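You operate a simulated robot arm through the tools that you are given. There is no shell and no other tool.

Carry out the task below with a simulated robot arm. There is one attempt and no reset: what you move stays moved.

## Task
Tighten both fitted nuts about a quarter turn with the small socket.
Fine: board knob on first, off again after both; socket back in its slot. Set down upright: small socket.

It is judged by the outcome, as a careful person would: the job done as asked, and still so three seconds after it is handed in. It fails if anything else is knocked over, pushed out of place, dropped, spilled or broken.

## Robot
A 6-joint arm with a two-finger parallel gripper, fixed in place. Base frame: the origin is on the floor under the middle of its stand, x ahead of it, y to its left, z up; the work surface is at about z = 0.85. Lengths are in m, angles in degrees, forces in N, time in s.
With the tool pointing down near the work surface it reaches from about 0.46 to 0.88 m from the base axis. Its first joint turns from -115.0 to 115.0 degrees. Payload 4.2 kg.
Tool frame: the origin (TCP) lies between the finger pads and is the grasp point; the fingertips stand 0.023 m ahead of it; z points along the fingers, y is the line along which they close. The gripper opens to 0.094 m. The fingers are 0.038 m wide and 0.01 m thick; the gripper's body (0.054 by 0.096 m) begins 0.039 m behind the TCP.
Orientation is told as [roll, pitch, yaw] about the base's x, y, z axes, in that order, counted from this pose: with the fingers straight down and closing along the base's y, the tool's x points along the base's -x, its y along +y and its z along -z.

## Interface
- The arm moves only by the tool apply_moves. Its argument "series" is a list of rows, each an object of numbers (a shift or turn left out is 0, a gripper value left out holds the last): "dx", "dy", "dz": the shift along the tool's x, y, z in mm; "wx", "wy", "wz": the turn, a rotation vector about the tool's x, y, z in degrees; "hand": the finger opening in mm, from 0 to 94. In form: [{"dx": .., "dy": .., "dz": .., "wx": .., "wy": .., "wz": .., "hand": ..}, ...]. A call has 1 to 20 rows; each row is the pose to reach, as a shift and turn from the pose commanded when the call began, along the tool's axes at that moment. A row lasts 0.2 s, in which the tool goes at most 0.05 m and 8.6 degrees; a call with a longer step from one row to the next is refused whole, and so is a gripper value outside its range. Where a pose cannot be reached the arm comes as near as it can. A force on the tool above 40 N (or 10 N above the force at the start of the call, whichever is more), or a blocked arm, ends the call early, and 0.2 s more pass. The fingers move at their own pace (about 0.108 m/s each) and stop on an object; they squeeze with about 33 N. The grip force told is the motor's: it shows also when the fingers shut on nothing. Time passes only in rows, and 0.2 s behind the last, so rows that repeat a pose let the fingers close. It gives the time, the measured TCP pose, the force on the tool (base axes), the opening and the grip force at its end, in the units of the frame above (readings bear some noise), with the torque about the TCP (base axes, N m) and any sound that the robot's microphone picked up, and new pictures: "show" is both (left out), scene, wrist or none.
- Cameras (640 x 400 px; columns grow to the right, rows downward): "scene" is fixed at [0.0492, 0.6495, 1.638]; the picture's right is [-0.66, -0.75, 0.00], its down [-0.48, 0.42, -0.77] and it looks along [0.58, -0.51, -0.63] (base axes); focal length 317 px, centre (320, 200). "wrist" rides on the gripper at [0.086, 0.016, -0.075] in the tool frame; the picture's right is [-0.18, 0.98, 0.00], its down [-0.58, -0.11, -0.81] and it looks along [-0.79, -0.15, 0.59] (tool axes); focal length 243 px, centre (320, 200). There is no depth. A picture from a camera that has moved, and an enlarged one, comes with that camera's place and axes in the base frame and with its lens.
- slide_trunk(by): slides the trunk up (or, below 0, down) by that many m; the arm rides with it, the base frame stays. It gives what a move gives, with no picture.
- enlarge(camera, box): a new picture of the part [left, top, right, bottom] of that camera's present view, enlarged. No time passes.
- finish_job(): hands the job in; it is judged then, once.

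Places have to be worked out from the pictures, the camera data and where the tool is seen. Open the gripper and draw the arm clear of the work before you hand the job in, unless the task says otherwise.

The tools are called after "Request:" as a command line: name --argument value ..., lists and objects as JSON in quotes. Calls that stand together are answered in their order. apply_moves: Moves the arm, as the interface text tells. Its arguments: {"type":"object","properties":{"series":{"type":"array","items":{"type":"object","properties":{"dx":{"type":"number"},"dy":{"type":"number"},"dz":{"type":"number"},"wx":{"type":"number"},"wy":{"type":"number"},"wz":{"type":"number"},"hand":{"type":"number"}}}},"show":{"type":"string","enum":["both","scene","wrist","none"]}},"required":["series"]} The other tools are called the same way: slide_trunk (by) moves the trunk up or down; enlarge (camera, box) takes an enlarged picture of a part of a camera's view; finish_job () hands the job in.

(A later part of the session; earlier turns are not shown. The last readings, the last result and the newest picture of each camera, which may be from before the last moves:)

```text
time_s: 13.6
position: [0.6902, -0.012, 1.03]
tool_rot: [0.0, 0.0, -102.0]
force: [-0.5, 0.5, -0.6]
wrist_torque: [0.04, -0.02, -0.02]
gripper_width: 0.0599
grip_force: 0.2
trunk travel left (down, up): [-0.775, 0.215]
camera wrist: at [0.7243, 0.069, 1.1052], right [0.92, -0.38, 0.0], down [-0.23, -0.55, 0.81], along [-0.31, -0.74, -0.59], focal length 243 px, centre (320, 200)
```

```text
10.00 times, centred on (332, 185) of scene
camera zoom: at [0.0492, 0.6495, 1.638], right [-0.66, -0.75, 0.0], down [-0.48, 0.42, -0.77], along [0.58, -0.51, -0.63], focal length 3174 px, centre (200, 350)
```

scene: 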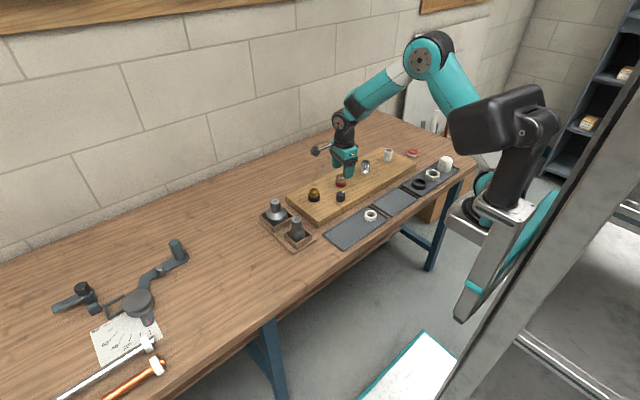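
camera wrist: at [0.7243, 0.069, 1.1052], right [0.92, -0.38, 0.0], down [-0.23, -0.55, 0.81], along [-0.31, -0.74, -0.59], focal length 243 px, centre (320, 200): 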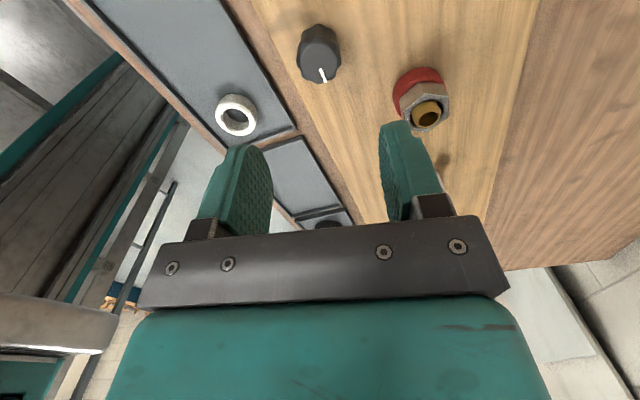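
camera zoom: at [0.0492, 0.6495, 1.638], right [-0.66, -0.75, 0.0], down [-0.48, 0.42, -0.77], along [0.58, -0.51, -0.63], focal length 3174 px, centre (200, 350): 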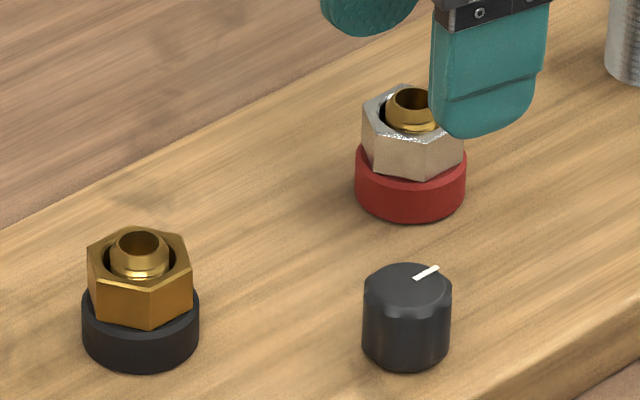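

The knob pointer now faces −y: on. Next I swing back to yaw 0 while travelling above everything to a spot over the small socket near (0.648, 0.219).

Request:
apply_moves --series '[{"dx": 18, "dy": -7, "dz": -2, "wz": -8.5, "hand": 70}, {"dx": 36, "dy": -15, "dz": -4, "wz": -17, "hand": 70}, {"dx": 54, "dy": -22, "dz": -6, "wz": -25.5, "hand": 70}, {"dx": 72, "dy": -30, "dz": -8, "wz": -34, "hand": 70}, {"dx": 90, "dy": -37, "dz": -10, "wz": -42.5, "hand": 70}, {"dx": 108, "dy": -45, "dz": -12, "wz": -51, "hand": 70}, {"dx": 127, "dy": -52, "dz": -14, "wz": -59.5, "hand": 70}, {"dx": 145, "dy": -59, "dz": -16, "wz": -68, "hand": 70}, {"dx": 163, "dy": -67, "dz": -18, "wz": -76.5, "hand": 70}, {"dx": 181, "dy": -74, "dz": -20, "wz": -85, "hand": 70}, {"dx": 199, "dy": -82, "dz": -20, "wz": -93.5, "hand": 70}, {"dx": 217, "dy": -89, "dz": -20, "wz": -102, "hand": 70}, {"dx": 217, "dy": -89, "dz": -20, "wz": -102, "hand": 70}]'

Request:
enlarge --camera "wrist" --box '[240, 40, 400, 140]'

```text
time_s: 16.4
position: [0.6465, 0.2193, 1.0504]
tool_rot: [0.0, -0.1, 0.1]
force: [0.1, -0.4, 0.7]
wrist_torque: [-0.01, 0.01, -0.01]
gripper_width: 0.0701
grip_force: 0.0
trunk travel left (down, up): [-0.775, 0.215]
camera wrist: at [0.561, 0.2356, 1.1245], right [0.18, 0.98, 0.0], down [0.58, -0.11, 0.81], along [0.79, -0.15, -0.59], focal length 243 px, centre (320, 200)
```

scene: 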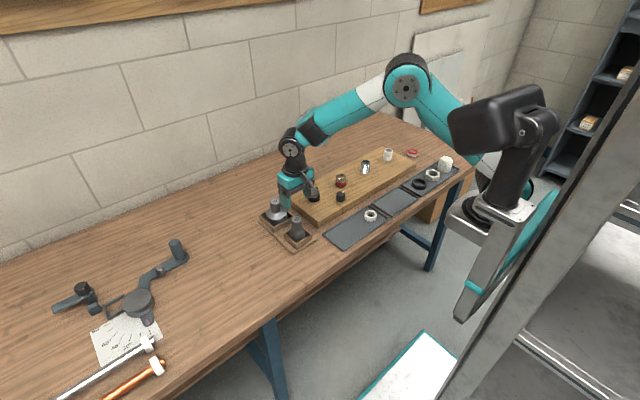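
wrist: 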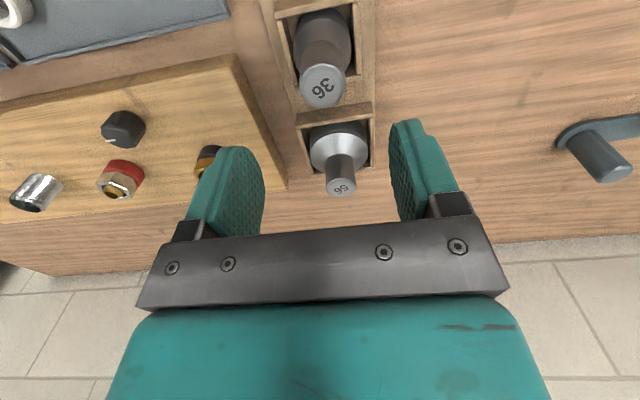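

```text
4.00 times, centred on (320, 90) of wrist
camera zoom: at [0.561, 0.2356, 1.1245], right [0.18, 0.98, 0.0], down [0.58, -0.11, 0.81], along [0.79, -0.15, -0.59], focal length 970 px, centre (320, 640)
```

zoom: 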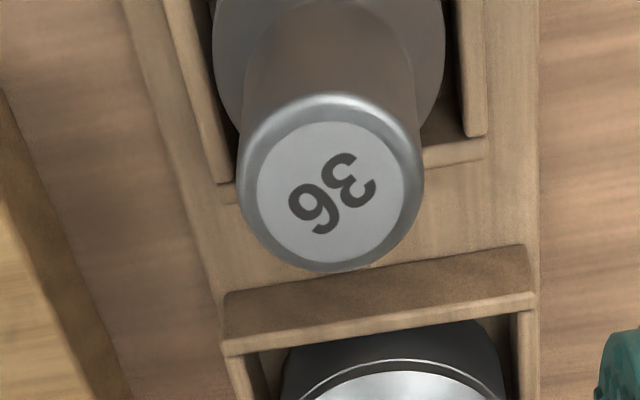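

The socket's top (marked 36) is right under the tool; I judge it at about (0.653, 0.2205), top z ≈ 0.955. I correct and go down to just above it for a check.

Request:
apply_moves --series '[{"dx": -3, "dy": 1, "dz": 25, "hand": 70}, {"dx": -6.5, "dy": 1, "dz": 50, "hand": 70}, {"dx": -6.5, "dy": 1, "dz": 50, "hand": 70}]'

Request:
enlarge --camera "wrist" --box '[240, 80, 400, 180]'

Request:
enlarge --camera "scene" --box '[250, 180, 346, 240]'

```text
time_s: 17.2
position: [0.6547, 0.221, 1.0019]
tool_rot: [0.0, 0.0, 0.1]
force: [0.4, 0.5, 0.5]
wrist_torque: [0.0, -0.02, -0.01]
gripper_width: 0.0701
grip_force: 0.0
trunk travel left (down, up): [-0.775, 0.215]
camera wrist: at [0.5684, 0.2362, 1.0751], right [0.18, 0.98, 0.0], down [0.58, -0.11, 0.81], along [0.79, -0.15, -0.59], focal length 243 px, centre (320, 200)
```

scene: 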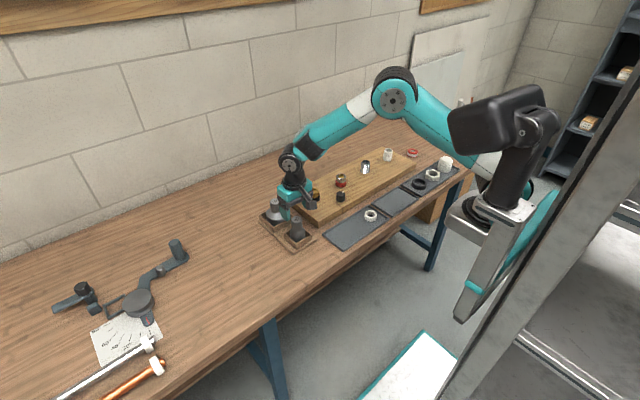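
wrist: 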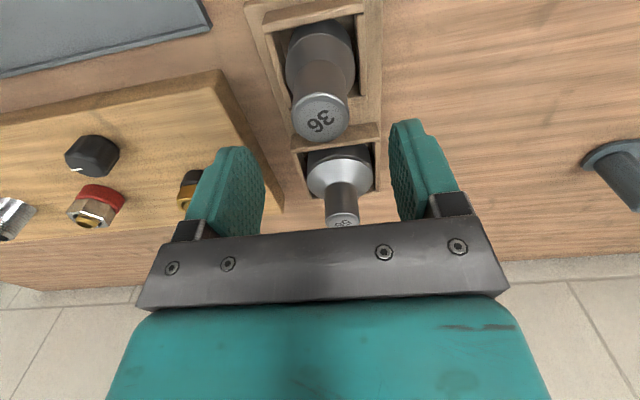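

```text
4.00 times, centred on (320, 130) of wrist
camera zoom: at [0.5684, 0.2362, 1.0751], right [0.18, 0.98, 0.0], down [0.58, -0.11, 0.81], along [0.79, -0.15, -0.59], focal length 970 px, centre (320, 480)
```

zoom: 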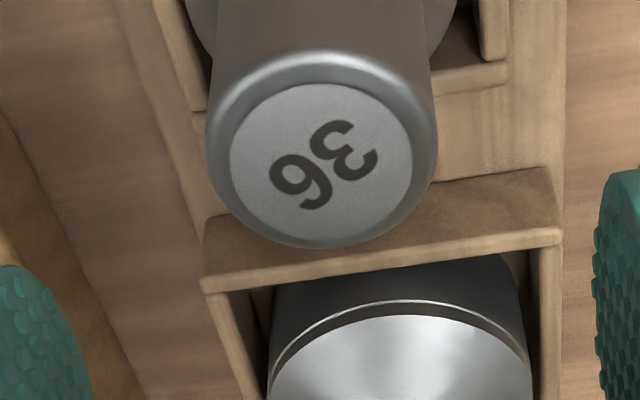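

```text
6.67 times, centred on (298, 210) of scene
camera zoom: at [0.0492, 0.6495, 1.638], right [-0.66, -0.75, 0.0], down [-0.48, 0.42, -0.77], along [0.58, -0.51, -0.63], focal length 2116 px, centre (467, 133)
```

zoom: 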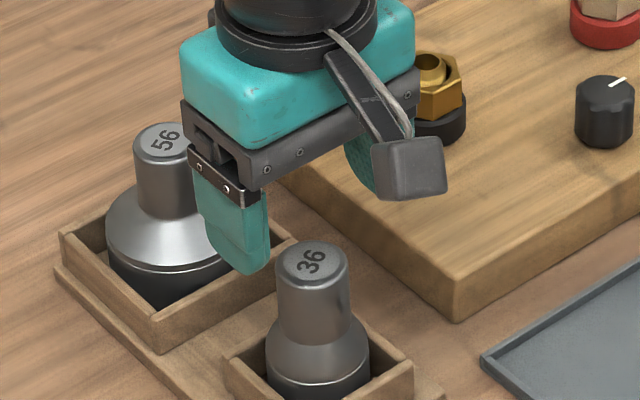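

The socket top is right on the tool axis (z ≈ 0.955, neck down to about 0.925). I descend so the pads cover the neck, then close.

Request:
apply_moves --series '[{"dz": 25, "hand": 70}, {"dz": 50, "hand": 70}, {"dz": 52, "hand": 70}, {"dz": 52, "hand": 50}, {"dz": 52, "hand": 25}, {"dz": 52, "hand": 25}, {"dz": 52, "hand": 25}]'

Request:
enlarge --camera "wrist" --box '[240, 100, 400, 200]'

Request:
enlarge --camera "scene" --box '[250, 190, 346, 250]'

```text
time_s: 18.8
position: [0.6539, 0.2221, 0.9484]
tool_rot: [0.0, 0.0, 0.1]
force: [0.5, -0.1, 0.1]
wrist_torque: [-0.03, -0.03, 0.03]
gripper_width: 0.0343
grip_force: 33.2
trunk travel left (down, up): [-0.775, 0.215]
camera wrist: at [0.568, 0.2386, 1.0228], right [0.18, 0.98, 0.0], down [0.58, -0.11, 0.81], along [0.79, -0.15, -0.59], focal length 243 px, centre (320, 200)
```

scene: 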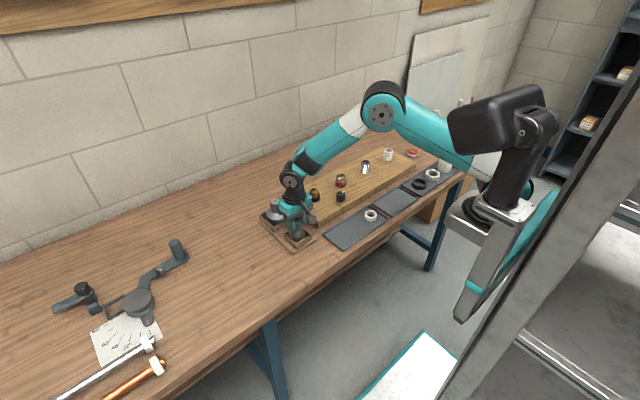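
wrist: 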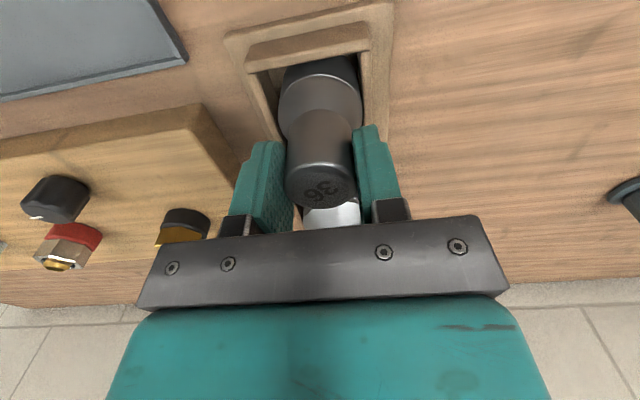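

```text
4.00 times, centred on (320, 150) of wrist
camera zoom: at [0.568, 0.2386, 1.0228], right [0.18, 0.98, 0.0], down [0.58, -0.11, 0.81], along [0.79, -0.15, -0.59], focal length 970 px, centre (320, 400)
```

zoom: 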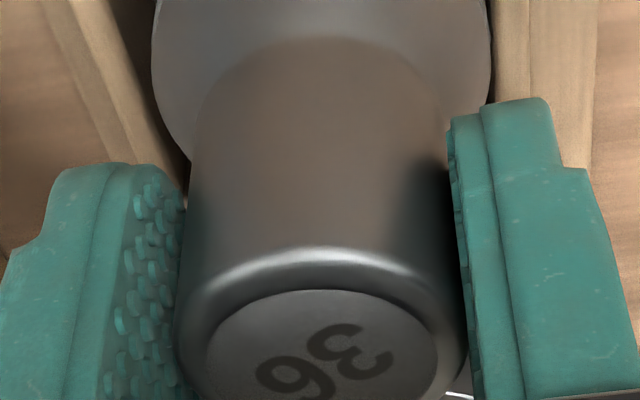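

```text
6.67 times, centred on (298, 220) of scene
camera zoom: at [0.0492, 0.6495, 1.638], right [-0.66, -0.75, 0.0], down [-0.48, 0.42, -0.77], along [0.58, -0.51, -0.63], focal length 2116 px, centre (467, 67)
```

zoom: 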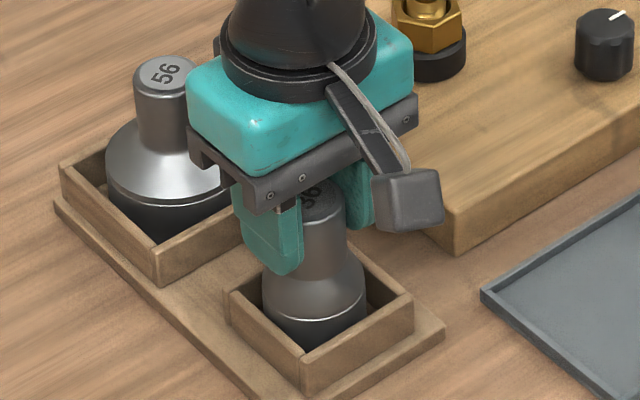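

Firm grip on the neck (34.3 mm). I lift the socket straight out of the slot by 90 mm and look at it.

Request:
apply_moves --series '[{"dz": -15, "hand": 25}, {"dz": -35, "hand": 25}, {"dz": -60, "hand": 25}, {"dz": -90, "hand": 25}, {"dz": -90, "hand": 25}]'

Request:
enlarge --camera "scene" --box '[250, 150, 362, 240]'

Request:
enlarge --camera "wrist" --box '[240, 80, 400, 180]'

```text
time_s: 20.0
position: [0.6547, 0.2211, 1.0412]
tool_rot: [0.0, -0.1, 0.0]
force: [0.6, -0.5, -1.7]
wrist_torque: [0.0, -0.02, 0.01]
gripper_width: 0.034
grip_force: 32.9
trunk travel left (down, up): [-0.775, 0.215]
camera wrist: at [0.5683, 0.2377, 1.1146], right [0.18, 0.98, 0.0], down [0.58, -0.11, 0.81], along [0.79, -0.15, -0.59], focal length 243 px, centre (320, 200)
```

scene: 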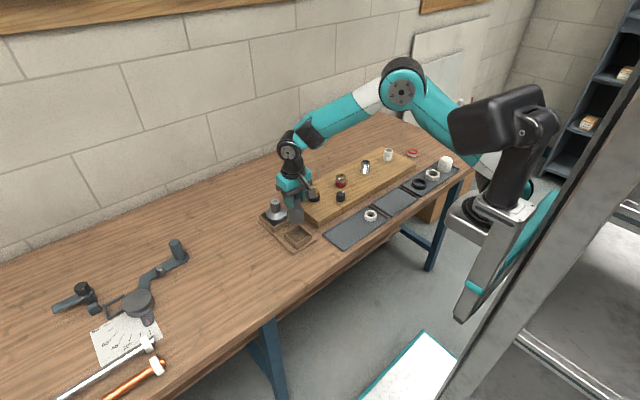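
wrist: 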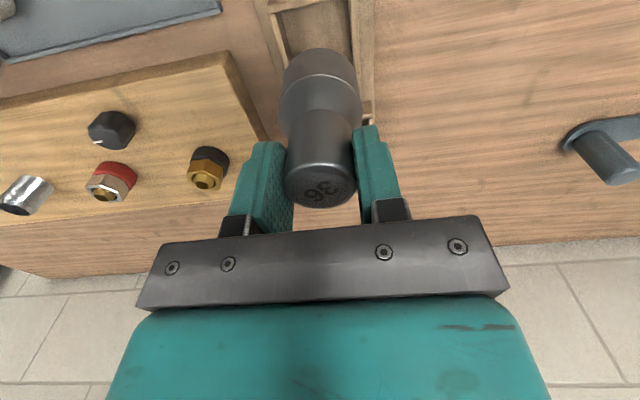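

```text
4.44 times, centred on (306, 195) of scene
camera zoom: at [0.0492, 0.6495, 1.638], right [-0.66, -0.75, 0.0], down [-0.48, 0.42, -0.77], along [0.58, -0.51, -0.63], focal length 1410 px, centre (382, 222)
```

zoom: 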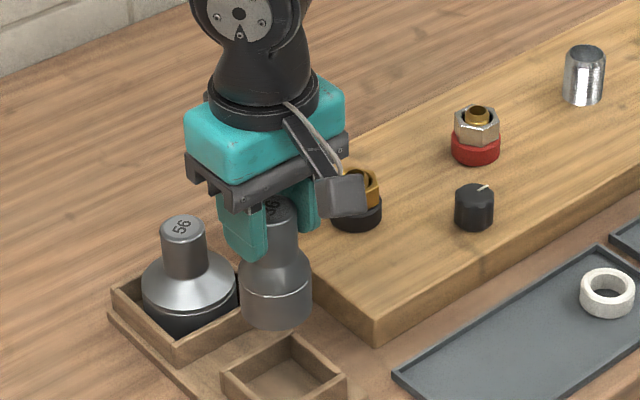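

```text
4.00 times, centred on (320, 130) of wrist
camera zoom: at [0.5683, 0.2377, 1.1146], right [0.18, 0.98, 0.0], down [0.58, -0.11, 0.81], along [0.79, -0.15, -0.59], focal length 970 px, centre (320, 480)
```

zoom: 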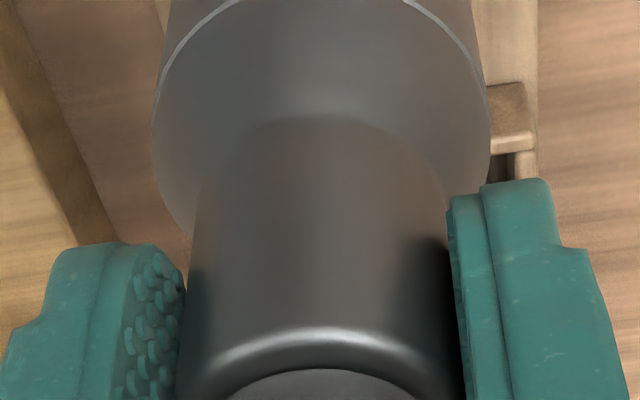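

The socket hangs straight; its bottom is about 88 mm below the TCP. I enlarge the current views to refine the socket's offset in the grip and the nut positions.

Request:
enlarge --camera "wrist" --box '[260, 140, 380, 215]'

Request:
enlarge --camera "wrist" --box '[160, 130, 256, 190]'

Request:
enlarge --camera "wrist" --box '[60, 145, 156, 205]'

Request:
enlarge --camera "scene" --box '[300, 165, 364, 205]'

```text
5.33 times, centred on (320, 178) of wrist
camera zoom: at [0.5683, 0.2377, 1.1146], right [0.18, 0.98, 0.0], down [0.58, -0.11, 0.81], along [0.79, -0.15, -0.59], focal length 1294 px, centre (320, 320)
```

zoom: 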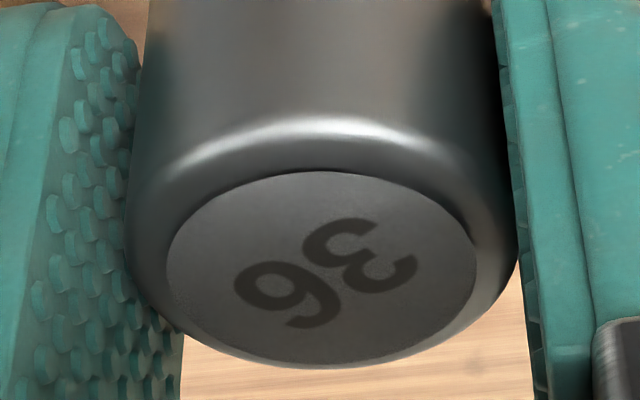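

```text
6.67 times, centred on (208, 160) of wrist
camera zoom: at [0.5683, 0.2377, 1.1146], right [0.18, 0.98, 0.0], down [0.58, -0.11, 0.81], along [0.79, -0.15, -0.59], focal length 1618 px, centre (1067, 467)
```

zoom: 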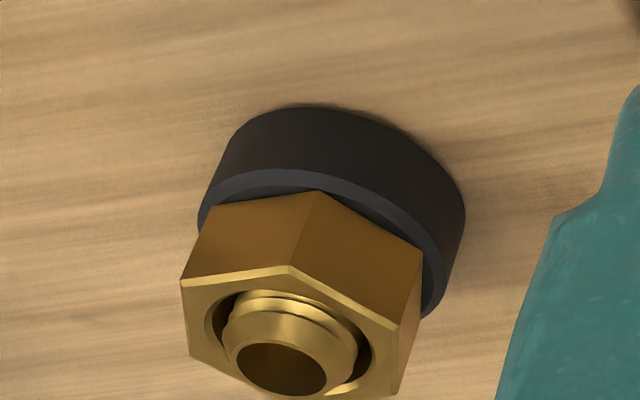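

```text
6.67 times, centred on (108, 175) of wrist
camera zoom: at [0.5683, 0.2377, 1.1146], right [0.18, 0.98, 0.0], down [0.58, -0.11, 0.81], along [0.79, -0.15, -0.59], focal length 1618 px, centre (1733, 367)
```

zoom: 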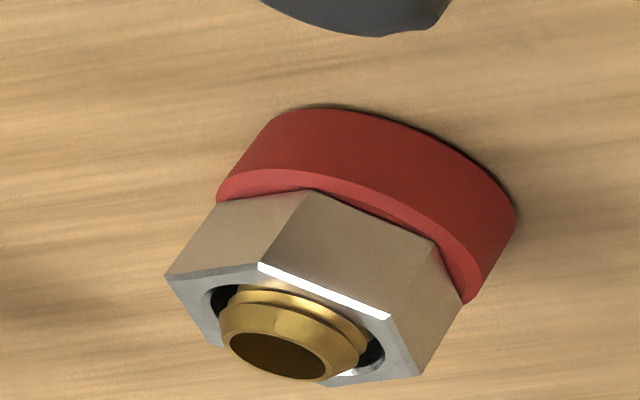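

```text
10.00 times, centred on (332, 185) of scene
camera zoom: at [0.0492, 0.6495, 1.638], right [-0.66, -0.75, 0.0], down [-0.48, 0.42, -0.77], along [0.58, -0.51, -0.63], focal length 3174 px, centre (200, 350)
```

zoom: 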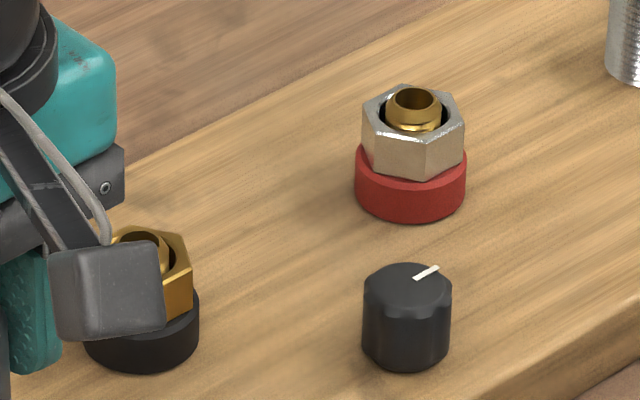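

Triangulating from the wrist views, I put the nut axes at (0.760, 0.060) and (0.760, -0.080), nut tops at z ≈ 0.924, each with a flat facing the base. I carry the socket, raised, to hover above the brass nut.

Request:
apply_moves --series '[{"dx": 0, "dy": 0, "dz": -24, "hand": 25}, {"dx": -25, "dy": -38, "dz": -24, "hand": 25}, {"dx": -50, "dy": -77, "dz": -24, "hand": 25}, {"dx": -76, "dy": -116, "dz": -24, "hand": 25}, {"dx": -105, "dy": -161, "dz": -24, "wz": -3, "hand": 25}, {"dx": -105, "dy": -161, "dz": -24, "wz": -3, "hand": 25}]'

Request:
enlarge --camera "scene" --box '[280, 140, 376, 200]'

Request:
enlarge --camera "wrist" --box '[240, 40, 400, 140]'

```text
refused: row 5 steps farther than a row can; nothing moved
```

```text
6.67 times, centred on (328, 170) of scene
camera zoom: at [0.0492, 0.6495, 1.638], right [-0.66, -0.75, 0.0], down [-0.48, 0.42, -0.77], along [0.58, -0.51, -0.63], focal length 2116 px, centre (267, 400)
```

zoom: 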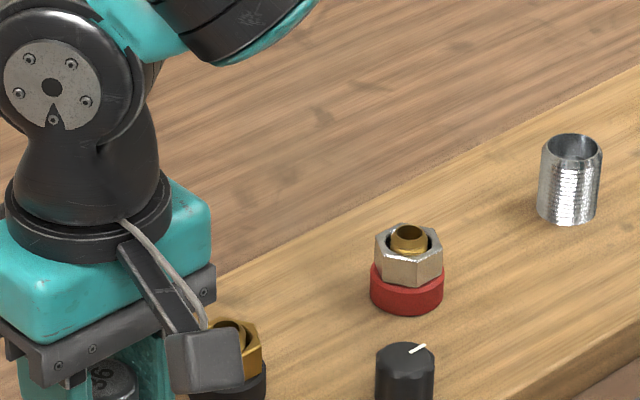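

```text
4.00 times, centred on (320, 90) of wrist
camera zoom: at [0.5683, 0.2377, 1.1146], right [0.18, 0.98, 0.0], down [0.58, -0.11, 0.81], along [0.79, -0.15, -0.59], focal length 970 px, centre (320, 640)
```

zoom: 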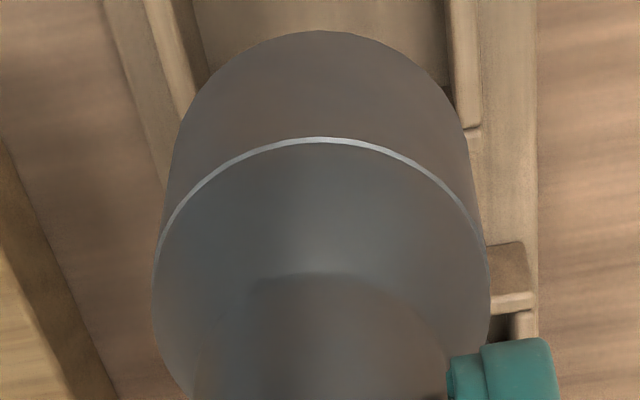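

One row was a hair too long; I split the same path into smaller steps.

Request:
apply_moves --series '[{"dx": 0, "dy": 0, "dz": -24, "hand": 25}, {"dx": -21, "dy": -32, "dz": -24, "hand": 25}, {"dx": -42, "dy": -64, "dz": -24, "hand": 25}, {"dx": -63, "dy": -97, "dz": -24, "hand": 25}, {"dx": -84, "dy": -129, "dz": -24, "wz": -1, "hand": 25}, {"dx": -105, "dy": -161, "dz": -24, "wz": -3, "hand": 25}, {"dx": -105, "dy": -161, "dz": -24, "wz": -3, "hand": 25}]'

Request:
enlarge --camera "scene" --box '[280, 140, 376, 200]'

Request:
enlarge --camera "wrist" --box '[240, 40, 400, 140]'

```text
time_s: 21.6
position: [0.7597, 0.0606, 1.0615]
tool_rot: [0.0, 0.0, 3.0]
force: [-0.6, 0.8, -1.8]
wrist_torque: [0.01, 0.0, 0.01]
gripper_width: 0.0343
grip_force: 32.9
trunk travel left (down, up): [-0.775, 0.215]
camera wrist: at [0.6733, 0.0715, 1.1362], right [0.13, 0.99, 0.0], down [0.59, -0.08, 0.81], along [0.8, -0.11, -0.59], focal length 243 px, centre (320, 200)
```

scene: 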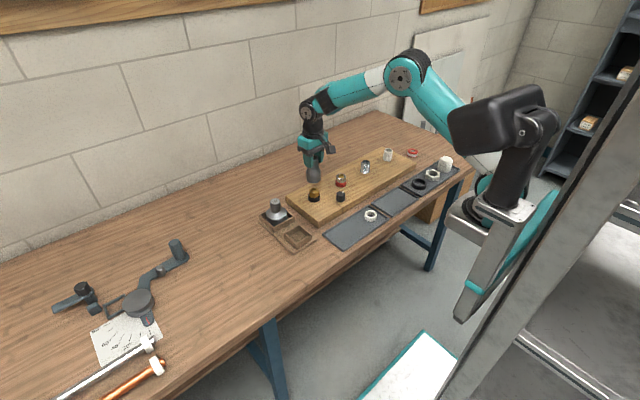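
wrist: 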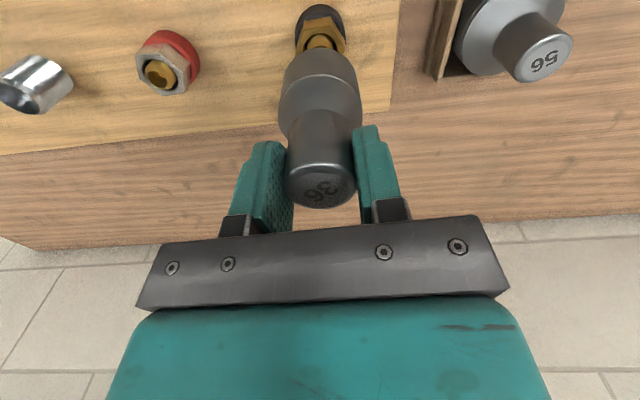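

```text
6.67 times, centred on (328, 170) of scene
camera zoom: at [0.0492, 0.6495, 1.638], right [-0.66, -0.75, 0.0], down [-0.48, 0.42, -0.77], along [0.58, -0.51, -0.63], focal length 2116 px, centre (267, 400)
```

zoom: 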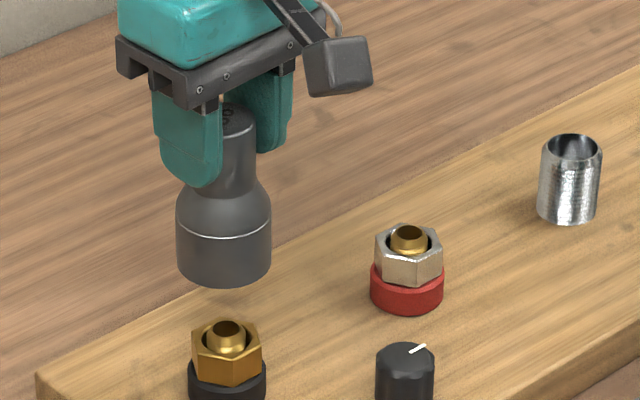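

```text
4.00 times, centred on (320, 90) of wrist
camera zoom: at [0.6733, 0.0715, 1.1362], right [0.13, 0.99, 0.0], down [0.59, -0.08, 0.81], along [0.8, -0.11, -0.59], focal length 970 px, centre (320, 640)
```

zoom: 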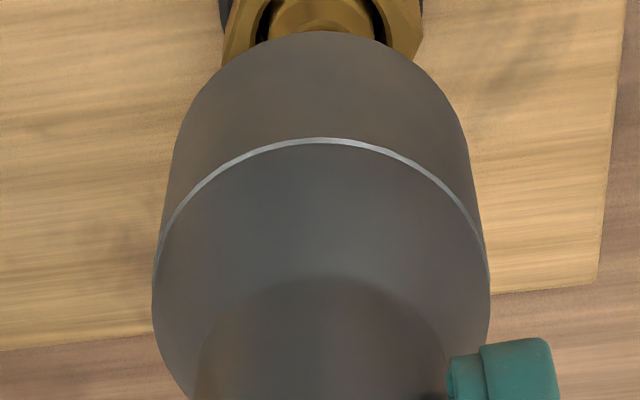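

The socket is aligned over the brass nut to within about 1 mm in both views. I lower it until the rim should be about at the nut's top edge and watch the force.

Request:
apply_moves --series '[{"dz": 20, "hand": 25}, {"dz": 38, "hand": 25}, {"dz": 44, "hand": 25}, {"dz": 48, "hand": 25}, {"dz": 51, "hand": 25}, {"dz": 51, "hand": 25}]'

Request:
enlarge --camera "scene" --box '[280, 150, 376, 210]'

```text
time_s: 23.0
position: [0.7592, 0.0606, 1.0126]
tool_rot: [0.0, 0.0, 3.1]
force: [-2.8, -0.2, 4.3]
wrist_torque: [0.01, 0.23, -0.01]
gripper_width: 0.0344
grip_force: 33.3
trunk travel left (down, up): [-0.775, 0.215]
camera wrist: at [0.6726, 0.0723, 1.0858], right [0.13, 0.99, 0.0], down [0.59, -0.08, 0.81], along [0.8, -0.11, -0.59], focal length 243 px, centre (320, 200)
```

scene: 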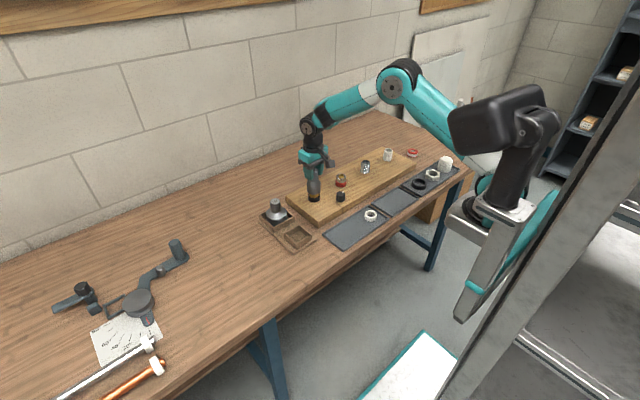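
wrist: 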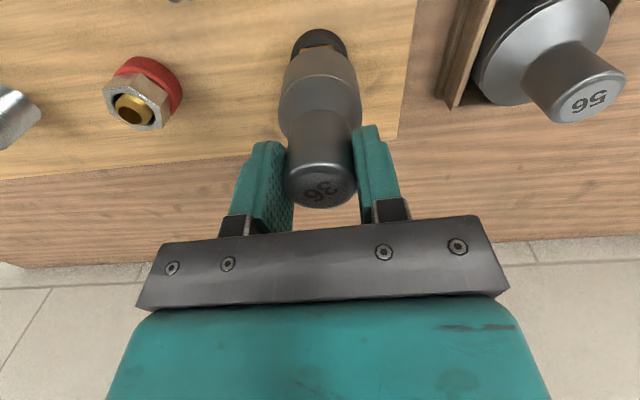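

```text
6.67 times, centred on (328, 180) of scene
camera zoom: at [0.0492, 0.6495, 1.638], right [-0.66, -0.75, 0.0], down [-0.48, 0.42, -0.77], along [0.58, -0.51, -0.63], focal length 2116 px, centre (267, 333)
```

zoom: 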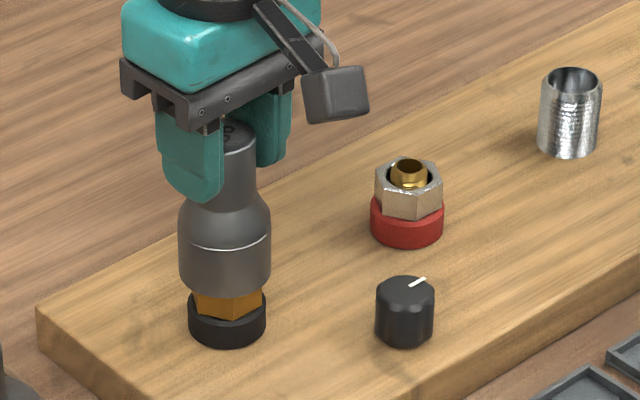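

Light contact at TCP z ≈ 1.0126, i.e. the rim sits on the nut's top with the hexes not aligned. With only a few newtons of pressure I turn the socket slowly counter-clockwise up to 30° to find where it drops on.

Request:
apply_moves --series '[{"dz": 1, "wz": -3, "hand": 25}, {"dz": 1, "wz": -7, "hand": 25}, {"dz": 1, "wz": -11, "hand": 25}, {"dz": 1, "wz": -15, "hand": 25}, {"dz": 1, "wz": -19, "hand": 25}, {"dz": 1, "wz": -23, "hand": 25}, {"dz": 1, "wz": -27, "hand": 25}, {"dz": 1, "wz": -30, "hand": 25}, {"dz": 1, "wz": -30, "hand": 25}]'

Request:
enlarge --camera "scene" --box '[280, 150, 376, 210]'

```text
time_s: 25.0
position: [0.7608, 0.0605, 1.0101]
tool_rot: [0.0, 0.0, 32.9]
force: [0.8, 0.9, -2.1]
wrist_torque: [0.02, 0.01, 0.0]
gripper_width: 0.034
grip_force: 32.5
trunk travel left (down, up): [-0.775, 0.215]
camera wrist: at [0.6794, 0.0271, 1.0851], right [-0.38, 0.92, 0.0], down [0.55, 0.23, 0.81], along [0.74, 0.31, -0.59], focal length 243 px, centre (320, 200)
```

scene: 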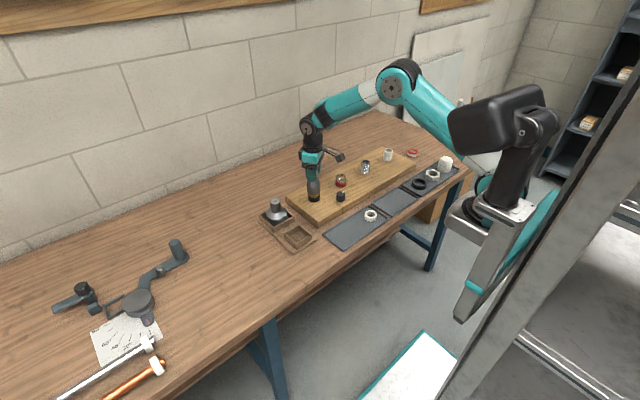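
wrist: 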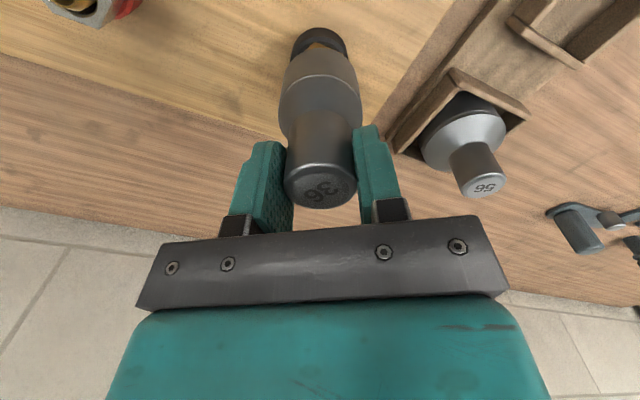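

```text
6.67 times, centred on (328, 180) of scene
camera zoom: at [0.0492, 0.6495, 1.638], right [-0.66, -0.75, 0.0], down [-0.48, 0.42, -0.77], along [0.58, -0.51, -0.63], focal length 2116 px, centre (267, 333)
```

zoom: 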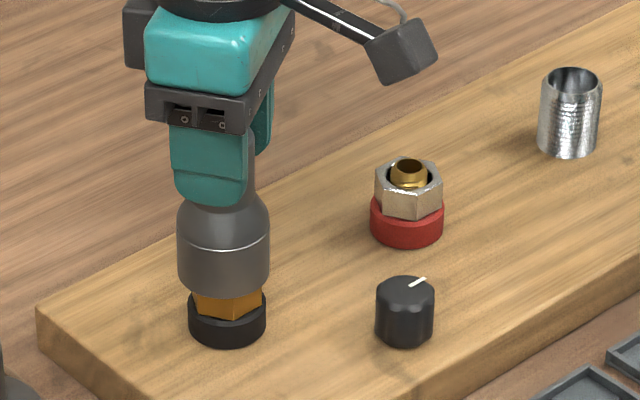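

The contact force vanished at 33° and the tool came down: the hexes line up here. I lower further to seat the socket on the nut.

Request:
apply_moves --series '[{"dz": 3, "hand": 25}, {"dz": 6, "hand": 25}, {"dz": 9, "hand": 25}, {"dz": 12, "hand": 25}, {"dz": 12, "hand": 25}]'

Request:
enlarge --camera "scene" --box '[280, 150, 376, 210]'

```text
time_s: 26.2
position: [0.7603, 0.0604, 0.9987]
tool_rot: [0.0, 0.1, 33.0]
force: [-0.7, 0.3, -2.3]
wrist_torque: [-0.01, 0.01, -0.02]
gripper_width: 0.0342
grip_force: 32.8
trunk travel left (down, up): [-0.775, 0.215]
camera wrist: at [0.6789, 0.0266, 1.0737], right [-0.38, 0.92, 0.0], down [0.55, 0.23, 0.81], along [0.75, 0.31, -0.59], focal length 243 px, centre (320, 200)
```

scene: 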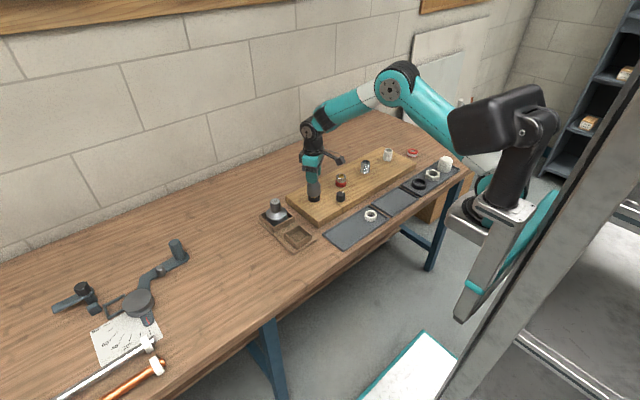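
wrist: 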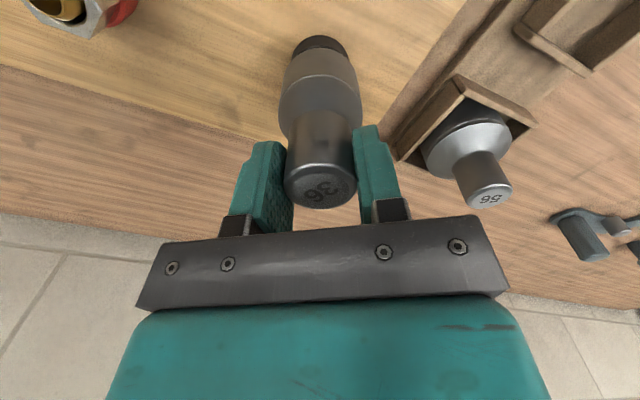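

```text
6.67 times, centred on (328, 180) of scene
camera zoom: at [0.0492, 0.6495, 1.638], right [-0.66, -0.75, 0.0], down [-0.48, 0.42, -0.77], along [0.58, -0.51, -0.63], focal length 2116 px, centre (267, 333)
```

zoom: 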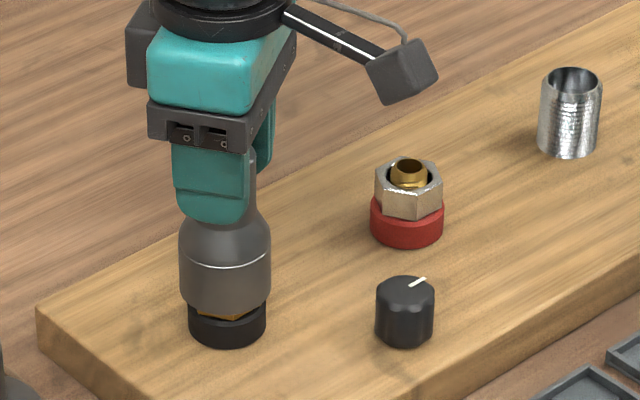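

The socket slid over the nut with no force. I lower it 2 mm more and begin turning clockwise, 16° first, watching the torque.

Request:
apply_moves --series '[{"dz": 2, "hand": 25}, {"dz": 2, "wz": 4, "hand": 25}, {"dz": 2, "wz": 8, "hand": 25}, {"dz": 2, "wz": 12, "hand": 25}, {"dz": 2, "wz": 16, "hand": 25}, {"dz": 2, "wz": 16, "hand": 25}]'

Request:
enlarge --camera "wrist" --box '[260, 140, 380, 215]'

```text
time_s: 27.6
position: [0.7592, 0.061, 0.9967]
tool_rot: [-0.1, 0.0, 17.0]
force: [0.2, 0.6, -2.4]
wrist_torque: [0.08, -0.01, 0.0]
gripper_width: 0.0345
grip_force: 33.0
trunk travel left (down, up): [-0.775, 0.215]
camera wrist: at [0.6725, 0.0513, 1.072], right [-0.11, 0.99, 0.0], down [0.59, 0.07, 0.81], along [0.8, 0.09, -0.59], focal length 243 px, centre (320, 200)
```

scene: 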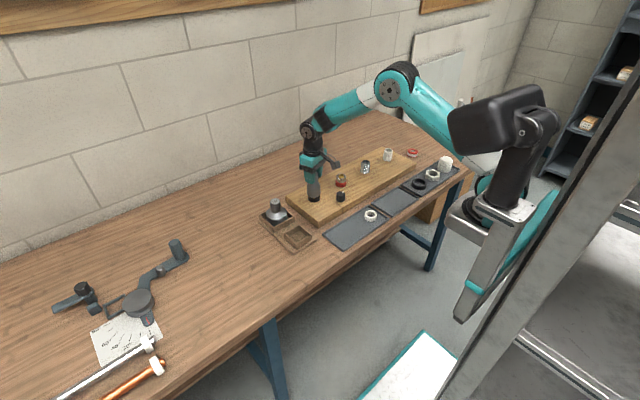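
wrist: 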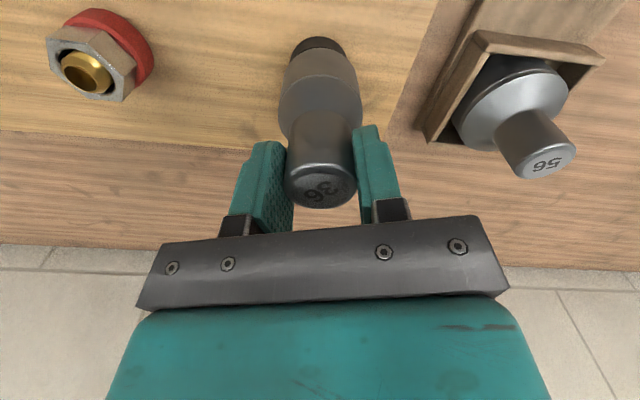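

```text
5.33 times, centred on (320, 178) of wrist
camera zoom: at [0.6725, 0.0513, 1.072], right [-0.11, 0.99, 0.0], down [0.59, 0.07, 0.81], along [0.8, 0.09, -0.59], focal length 1294 px, centre (320, 320)
```

zoom: 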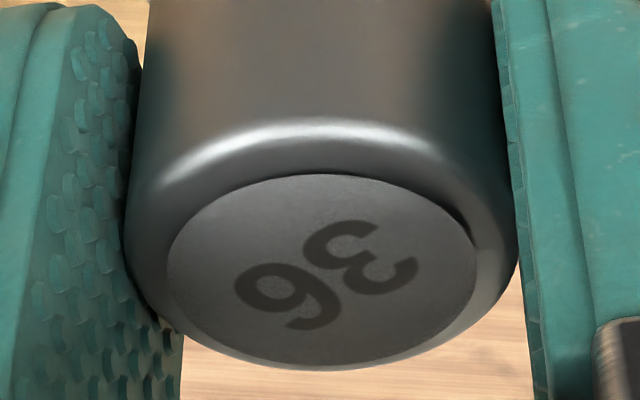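

No resistance felt yet and the mark hasn't slipped in the fingers. I continue clockwise to 60° in total, watching torque.

Request:
apply_moves --series '[{"wz": 7, "hand": 25}, {"wz": 14, "hand": 25}, {"wz": 21, "hand": 25}, {"wz": 28, "hand": 25}, {"wz": 35, "hand": 25}, {"wz": 42, "hand": 25}]'

Request:
enlarge --camera "wrist" --box '[260, 140, 380, 215]'

Request:
enlarge --camera "scene" --box '[290, 170, 354, 210]'

```text
time_s: 29.0
position: [0.7611, 0.0618, 0.9965]
tool_rot: [0.0, 0.0, -25.1]
force: [0.2, 1.7, -0.9]
wrist_torque: [0.12, -0.02, 0.02]
gripper_width: 0.0344
grip_force: 32.9
trunk travel left (down, up): [-0.775, 0.215]
camera wrist: at [0.689, 0.1124, 1.0717], right [0.58, 0.81, 0.0], down [0.48, -0.35, 0.81], along [0.65, -0.47, -0.59], focal length 243 px, centre (320, 200)
```

scene: 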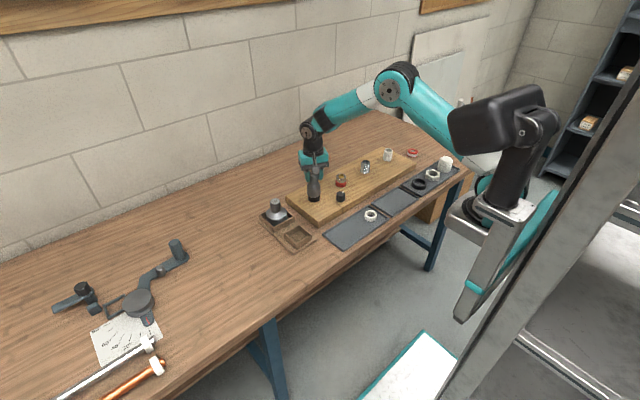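
wrist: 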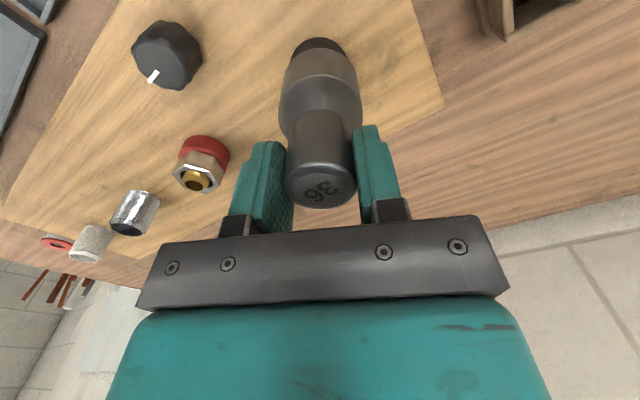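

```text
5.33 times, centred on (320, 178) of wrist
camera zoom: at [0.689, 0.1124, 1.0717], right [0.58, 0.81, 0.0], down [0.48, -0.35, 0.81], along [0.65, -0.47, -0.59], focal length 1294 px, centre (320, 320)
```

zoom: 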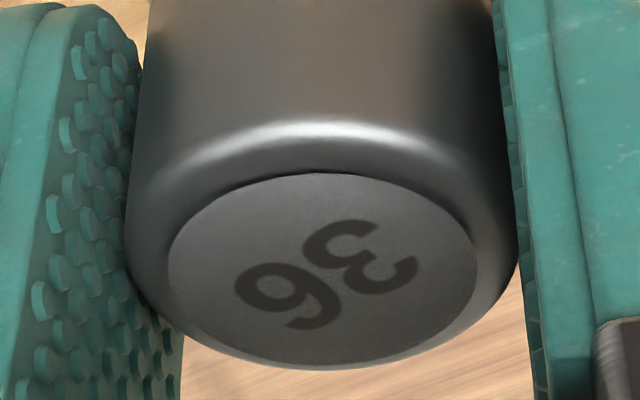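

```text
10.00 times, centred on (322, 190) of scene
camera zoom: at [0.0492, 0.6495, 1.638], right [-0.66, -0.75, 0.0], down [-0.48, 0.42, -0.77], along [0.58, -0.51, -0.63], focal length 3174 px, centre (300, 300)
```

zoom: 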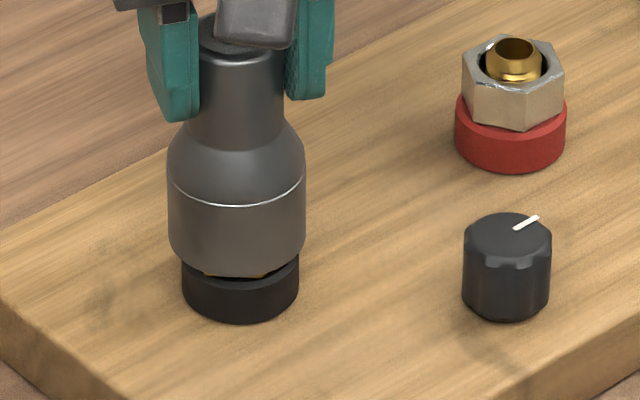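

About 58° so far with negligible torque, no slip in the fingers. I complete the quarter turn (32° more), then will lift and look at the nut.

Request:
apply_moves --series '[{"wz": 8, "hand": 25}, {"wz": 16, "hand": 25}, {"wz": 24, "hand": 25}, {"wz": 33, "hand": 25}, {"wz": 33, "hand": 25}]' --show "wrist"

```text
refused: row 4 steps farther than a row can; nothing moved
```

One step was above the 8.6° limit; I redo it with even steps.

Request:
apply_moves --series '[{"wz": 7, "hand": 25}, {"wz": 14, "hand": 25}, {"wz": 21, "hand": 25}, {"wz": 28, "hand": 25}, {"wz": 33, "hand": 25}, {"wz": 33, "hand": 25}]' --show "both"

Request:
enlarge --camera "wrist" --box '[260, 140, 380, 215]'

```text
time_s: 30.4
position: [0.7589, 0.0605, 0.9971]
tool_rot: [0.0, 0.0, -58.1]
force: [-0.5, -0.3, -0.8]
wrist_torque: [-0.03, 0.0, 0.01]
gripper_width: 0.0343
grip_force: 33.0
trunk travel left (down, up): [-0.775, 0.215]
camera wrist: at [0.7279, 0.142, 1.0719], right [0.93, 0.36, 0.0], down [0.22, -0.55, 0.81], along [0.29, -0.75, -0.59], focal length 243 px, centre (320, 200)
```

scene: 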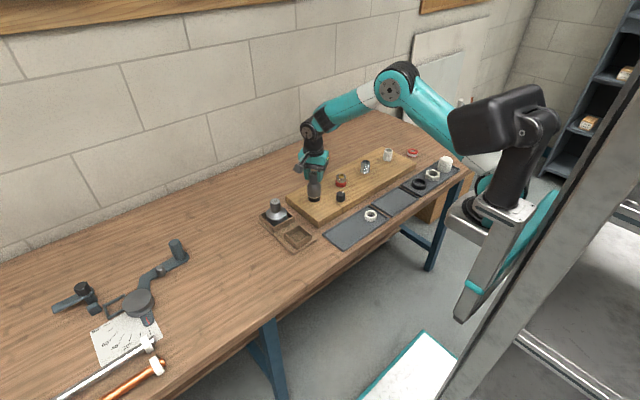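
wrist: 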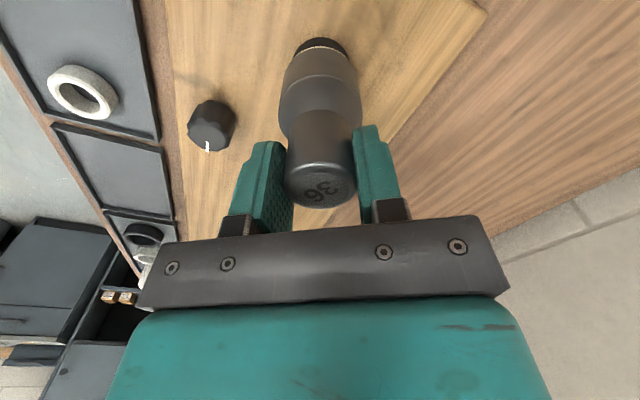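

```text
5.33 times, centred on (320, 178) of wrist
camera zoom: at [0.7279, 0.142, 1.0719], right [0.93, 0.36, 0.0], down [0.22, -0.55, 0.81], along [0.29, -0.75, -0.59], focal length 1294 px, centre (320, 320)
```

zoom: 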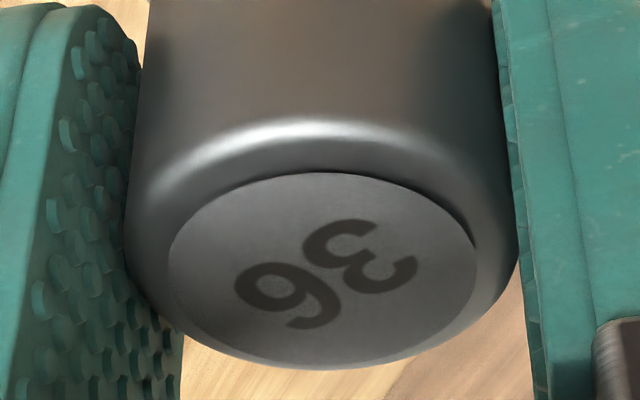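

Turned 91° with the socket not slipping in the fingers. I lift straight off the nut and look whether it turned.

Request:
apply_moves --series '[{"dz": -10, "hand": 25}, {"dz": -25, "hand": 25}, {"dz": -45, "hand": 25}, {"dz": -66, "hand": 25}, {"dz": -66, "hand": 25}]'

Request:
enlarge --camera "scene" --box '[290, 165, 354, 205]'

Request:
enlarge --camera "wrist" --box '[260, 0, 400, 80]'

```text
time_s: 31.6
position: [0.7587, 0.0593, 1.064]
tool_rot: [-0.1, -0.1, -58.0]
force: [0.5, -0.4, -2.2]
wrist_torque: [-0.02, 0.02, 0.01]
gripper_width: 0.0343
grip_force: 33.2
trunk travel left (down, up): [-0.775, 0.215]
camera wrist: at [0.727, 0.1405, 1.1374], right [0.93, 0.37, 0.0], down [0.22, -0.55, 0.81], along [0.29, -0.75, -0.59], focal length 243 px, centre (320, 200)
```

scene: 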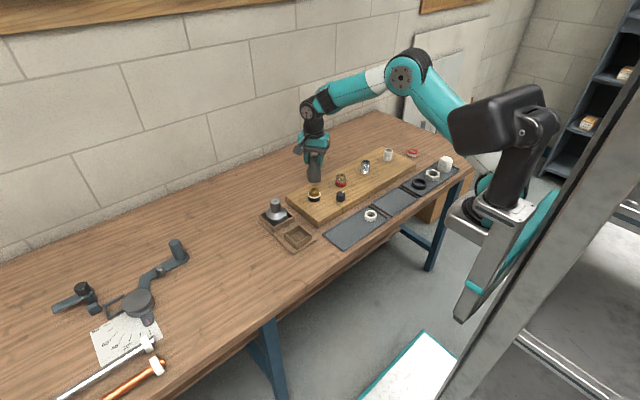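
wrist: 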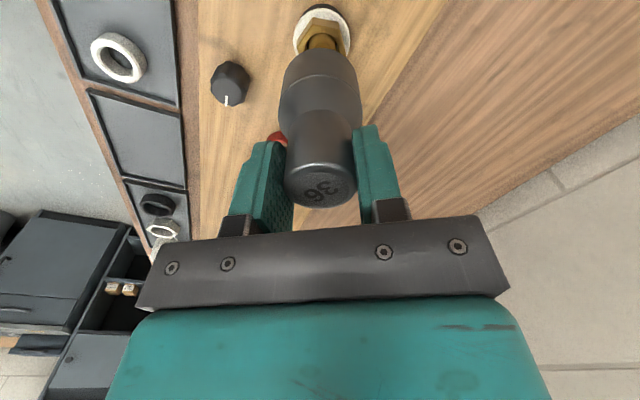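

```text
10.00 times, centred on (322, 185) of scene
camera zoom: at [0.0492, 0.6495, 1.638], right [-0.66, -0.75, 0.0], down [-0.48, 0.42, -0.77], along [0.58, -0.51, -0.63], focal length 3174 px, centre (300, 350)
```

zoom: 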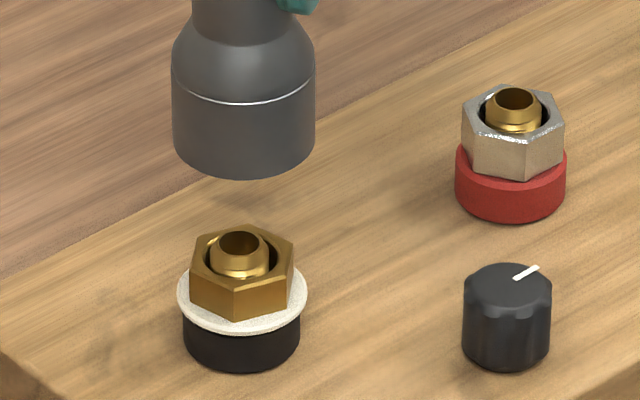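

```text
4.57 times, centred on (330, 40) of wrist
camera zoom: at [0.727, 0.1405, 1.1374], right [0.93, 0.37, 0.0], down [0.22, -0.55, 0.81], along [0.29, -0.75, -0.59], focal length 1109 px, centre (274, 931)
```

zoom: 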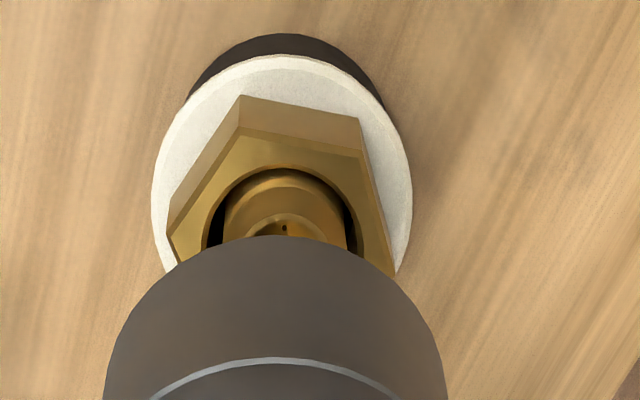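

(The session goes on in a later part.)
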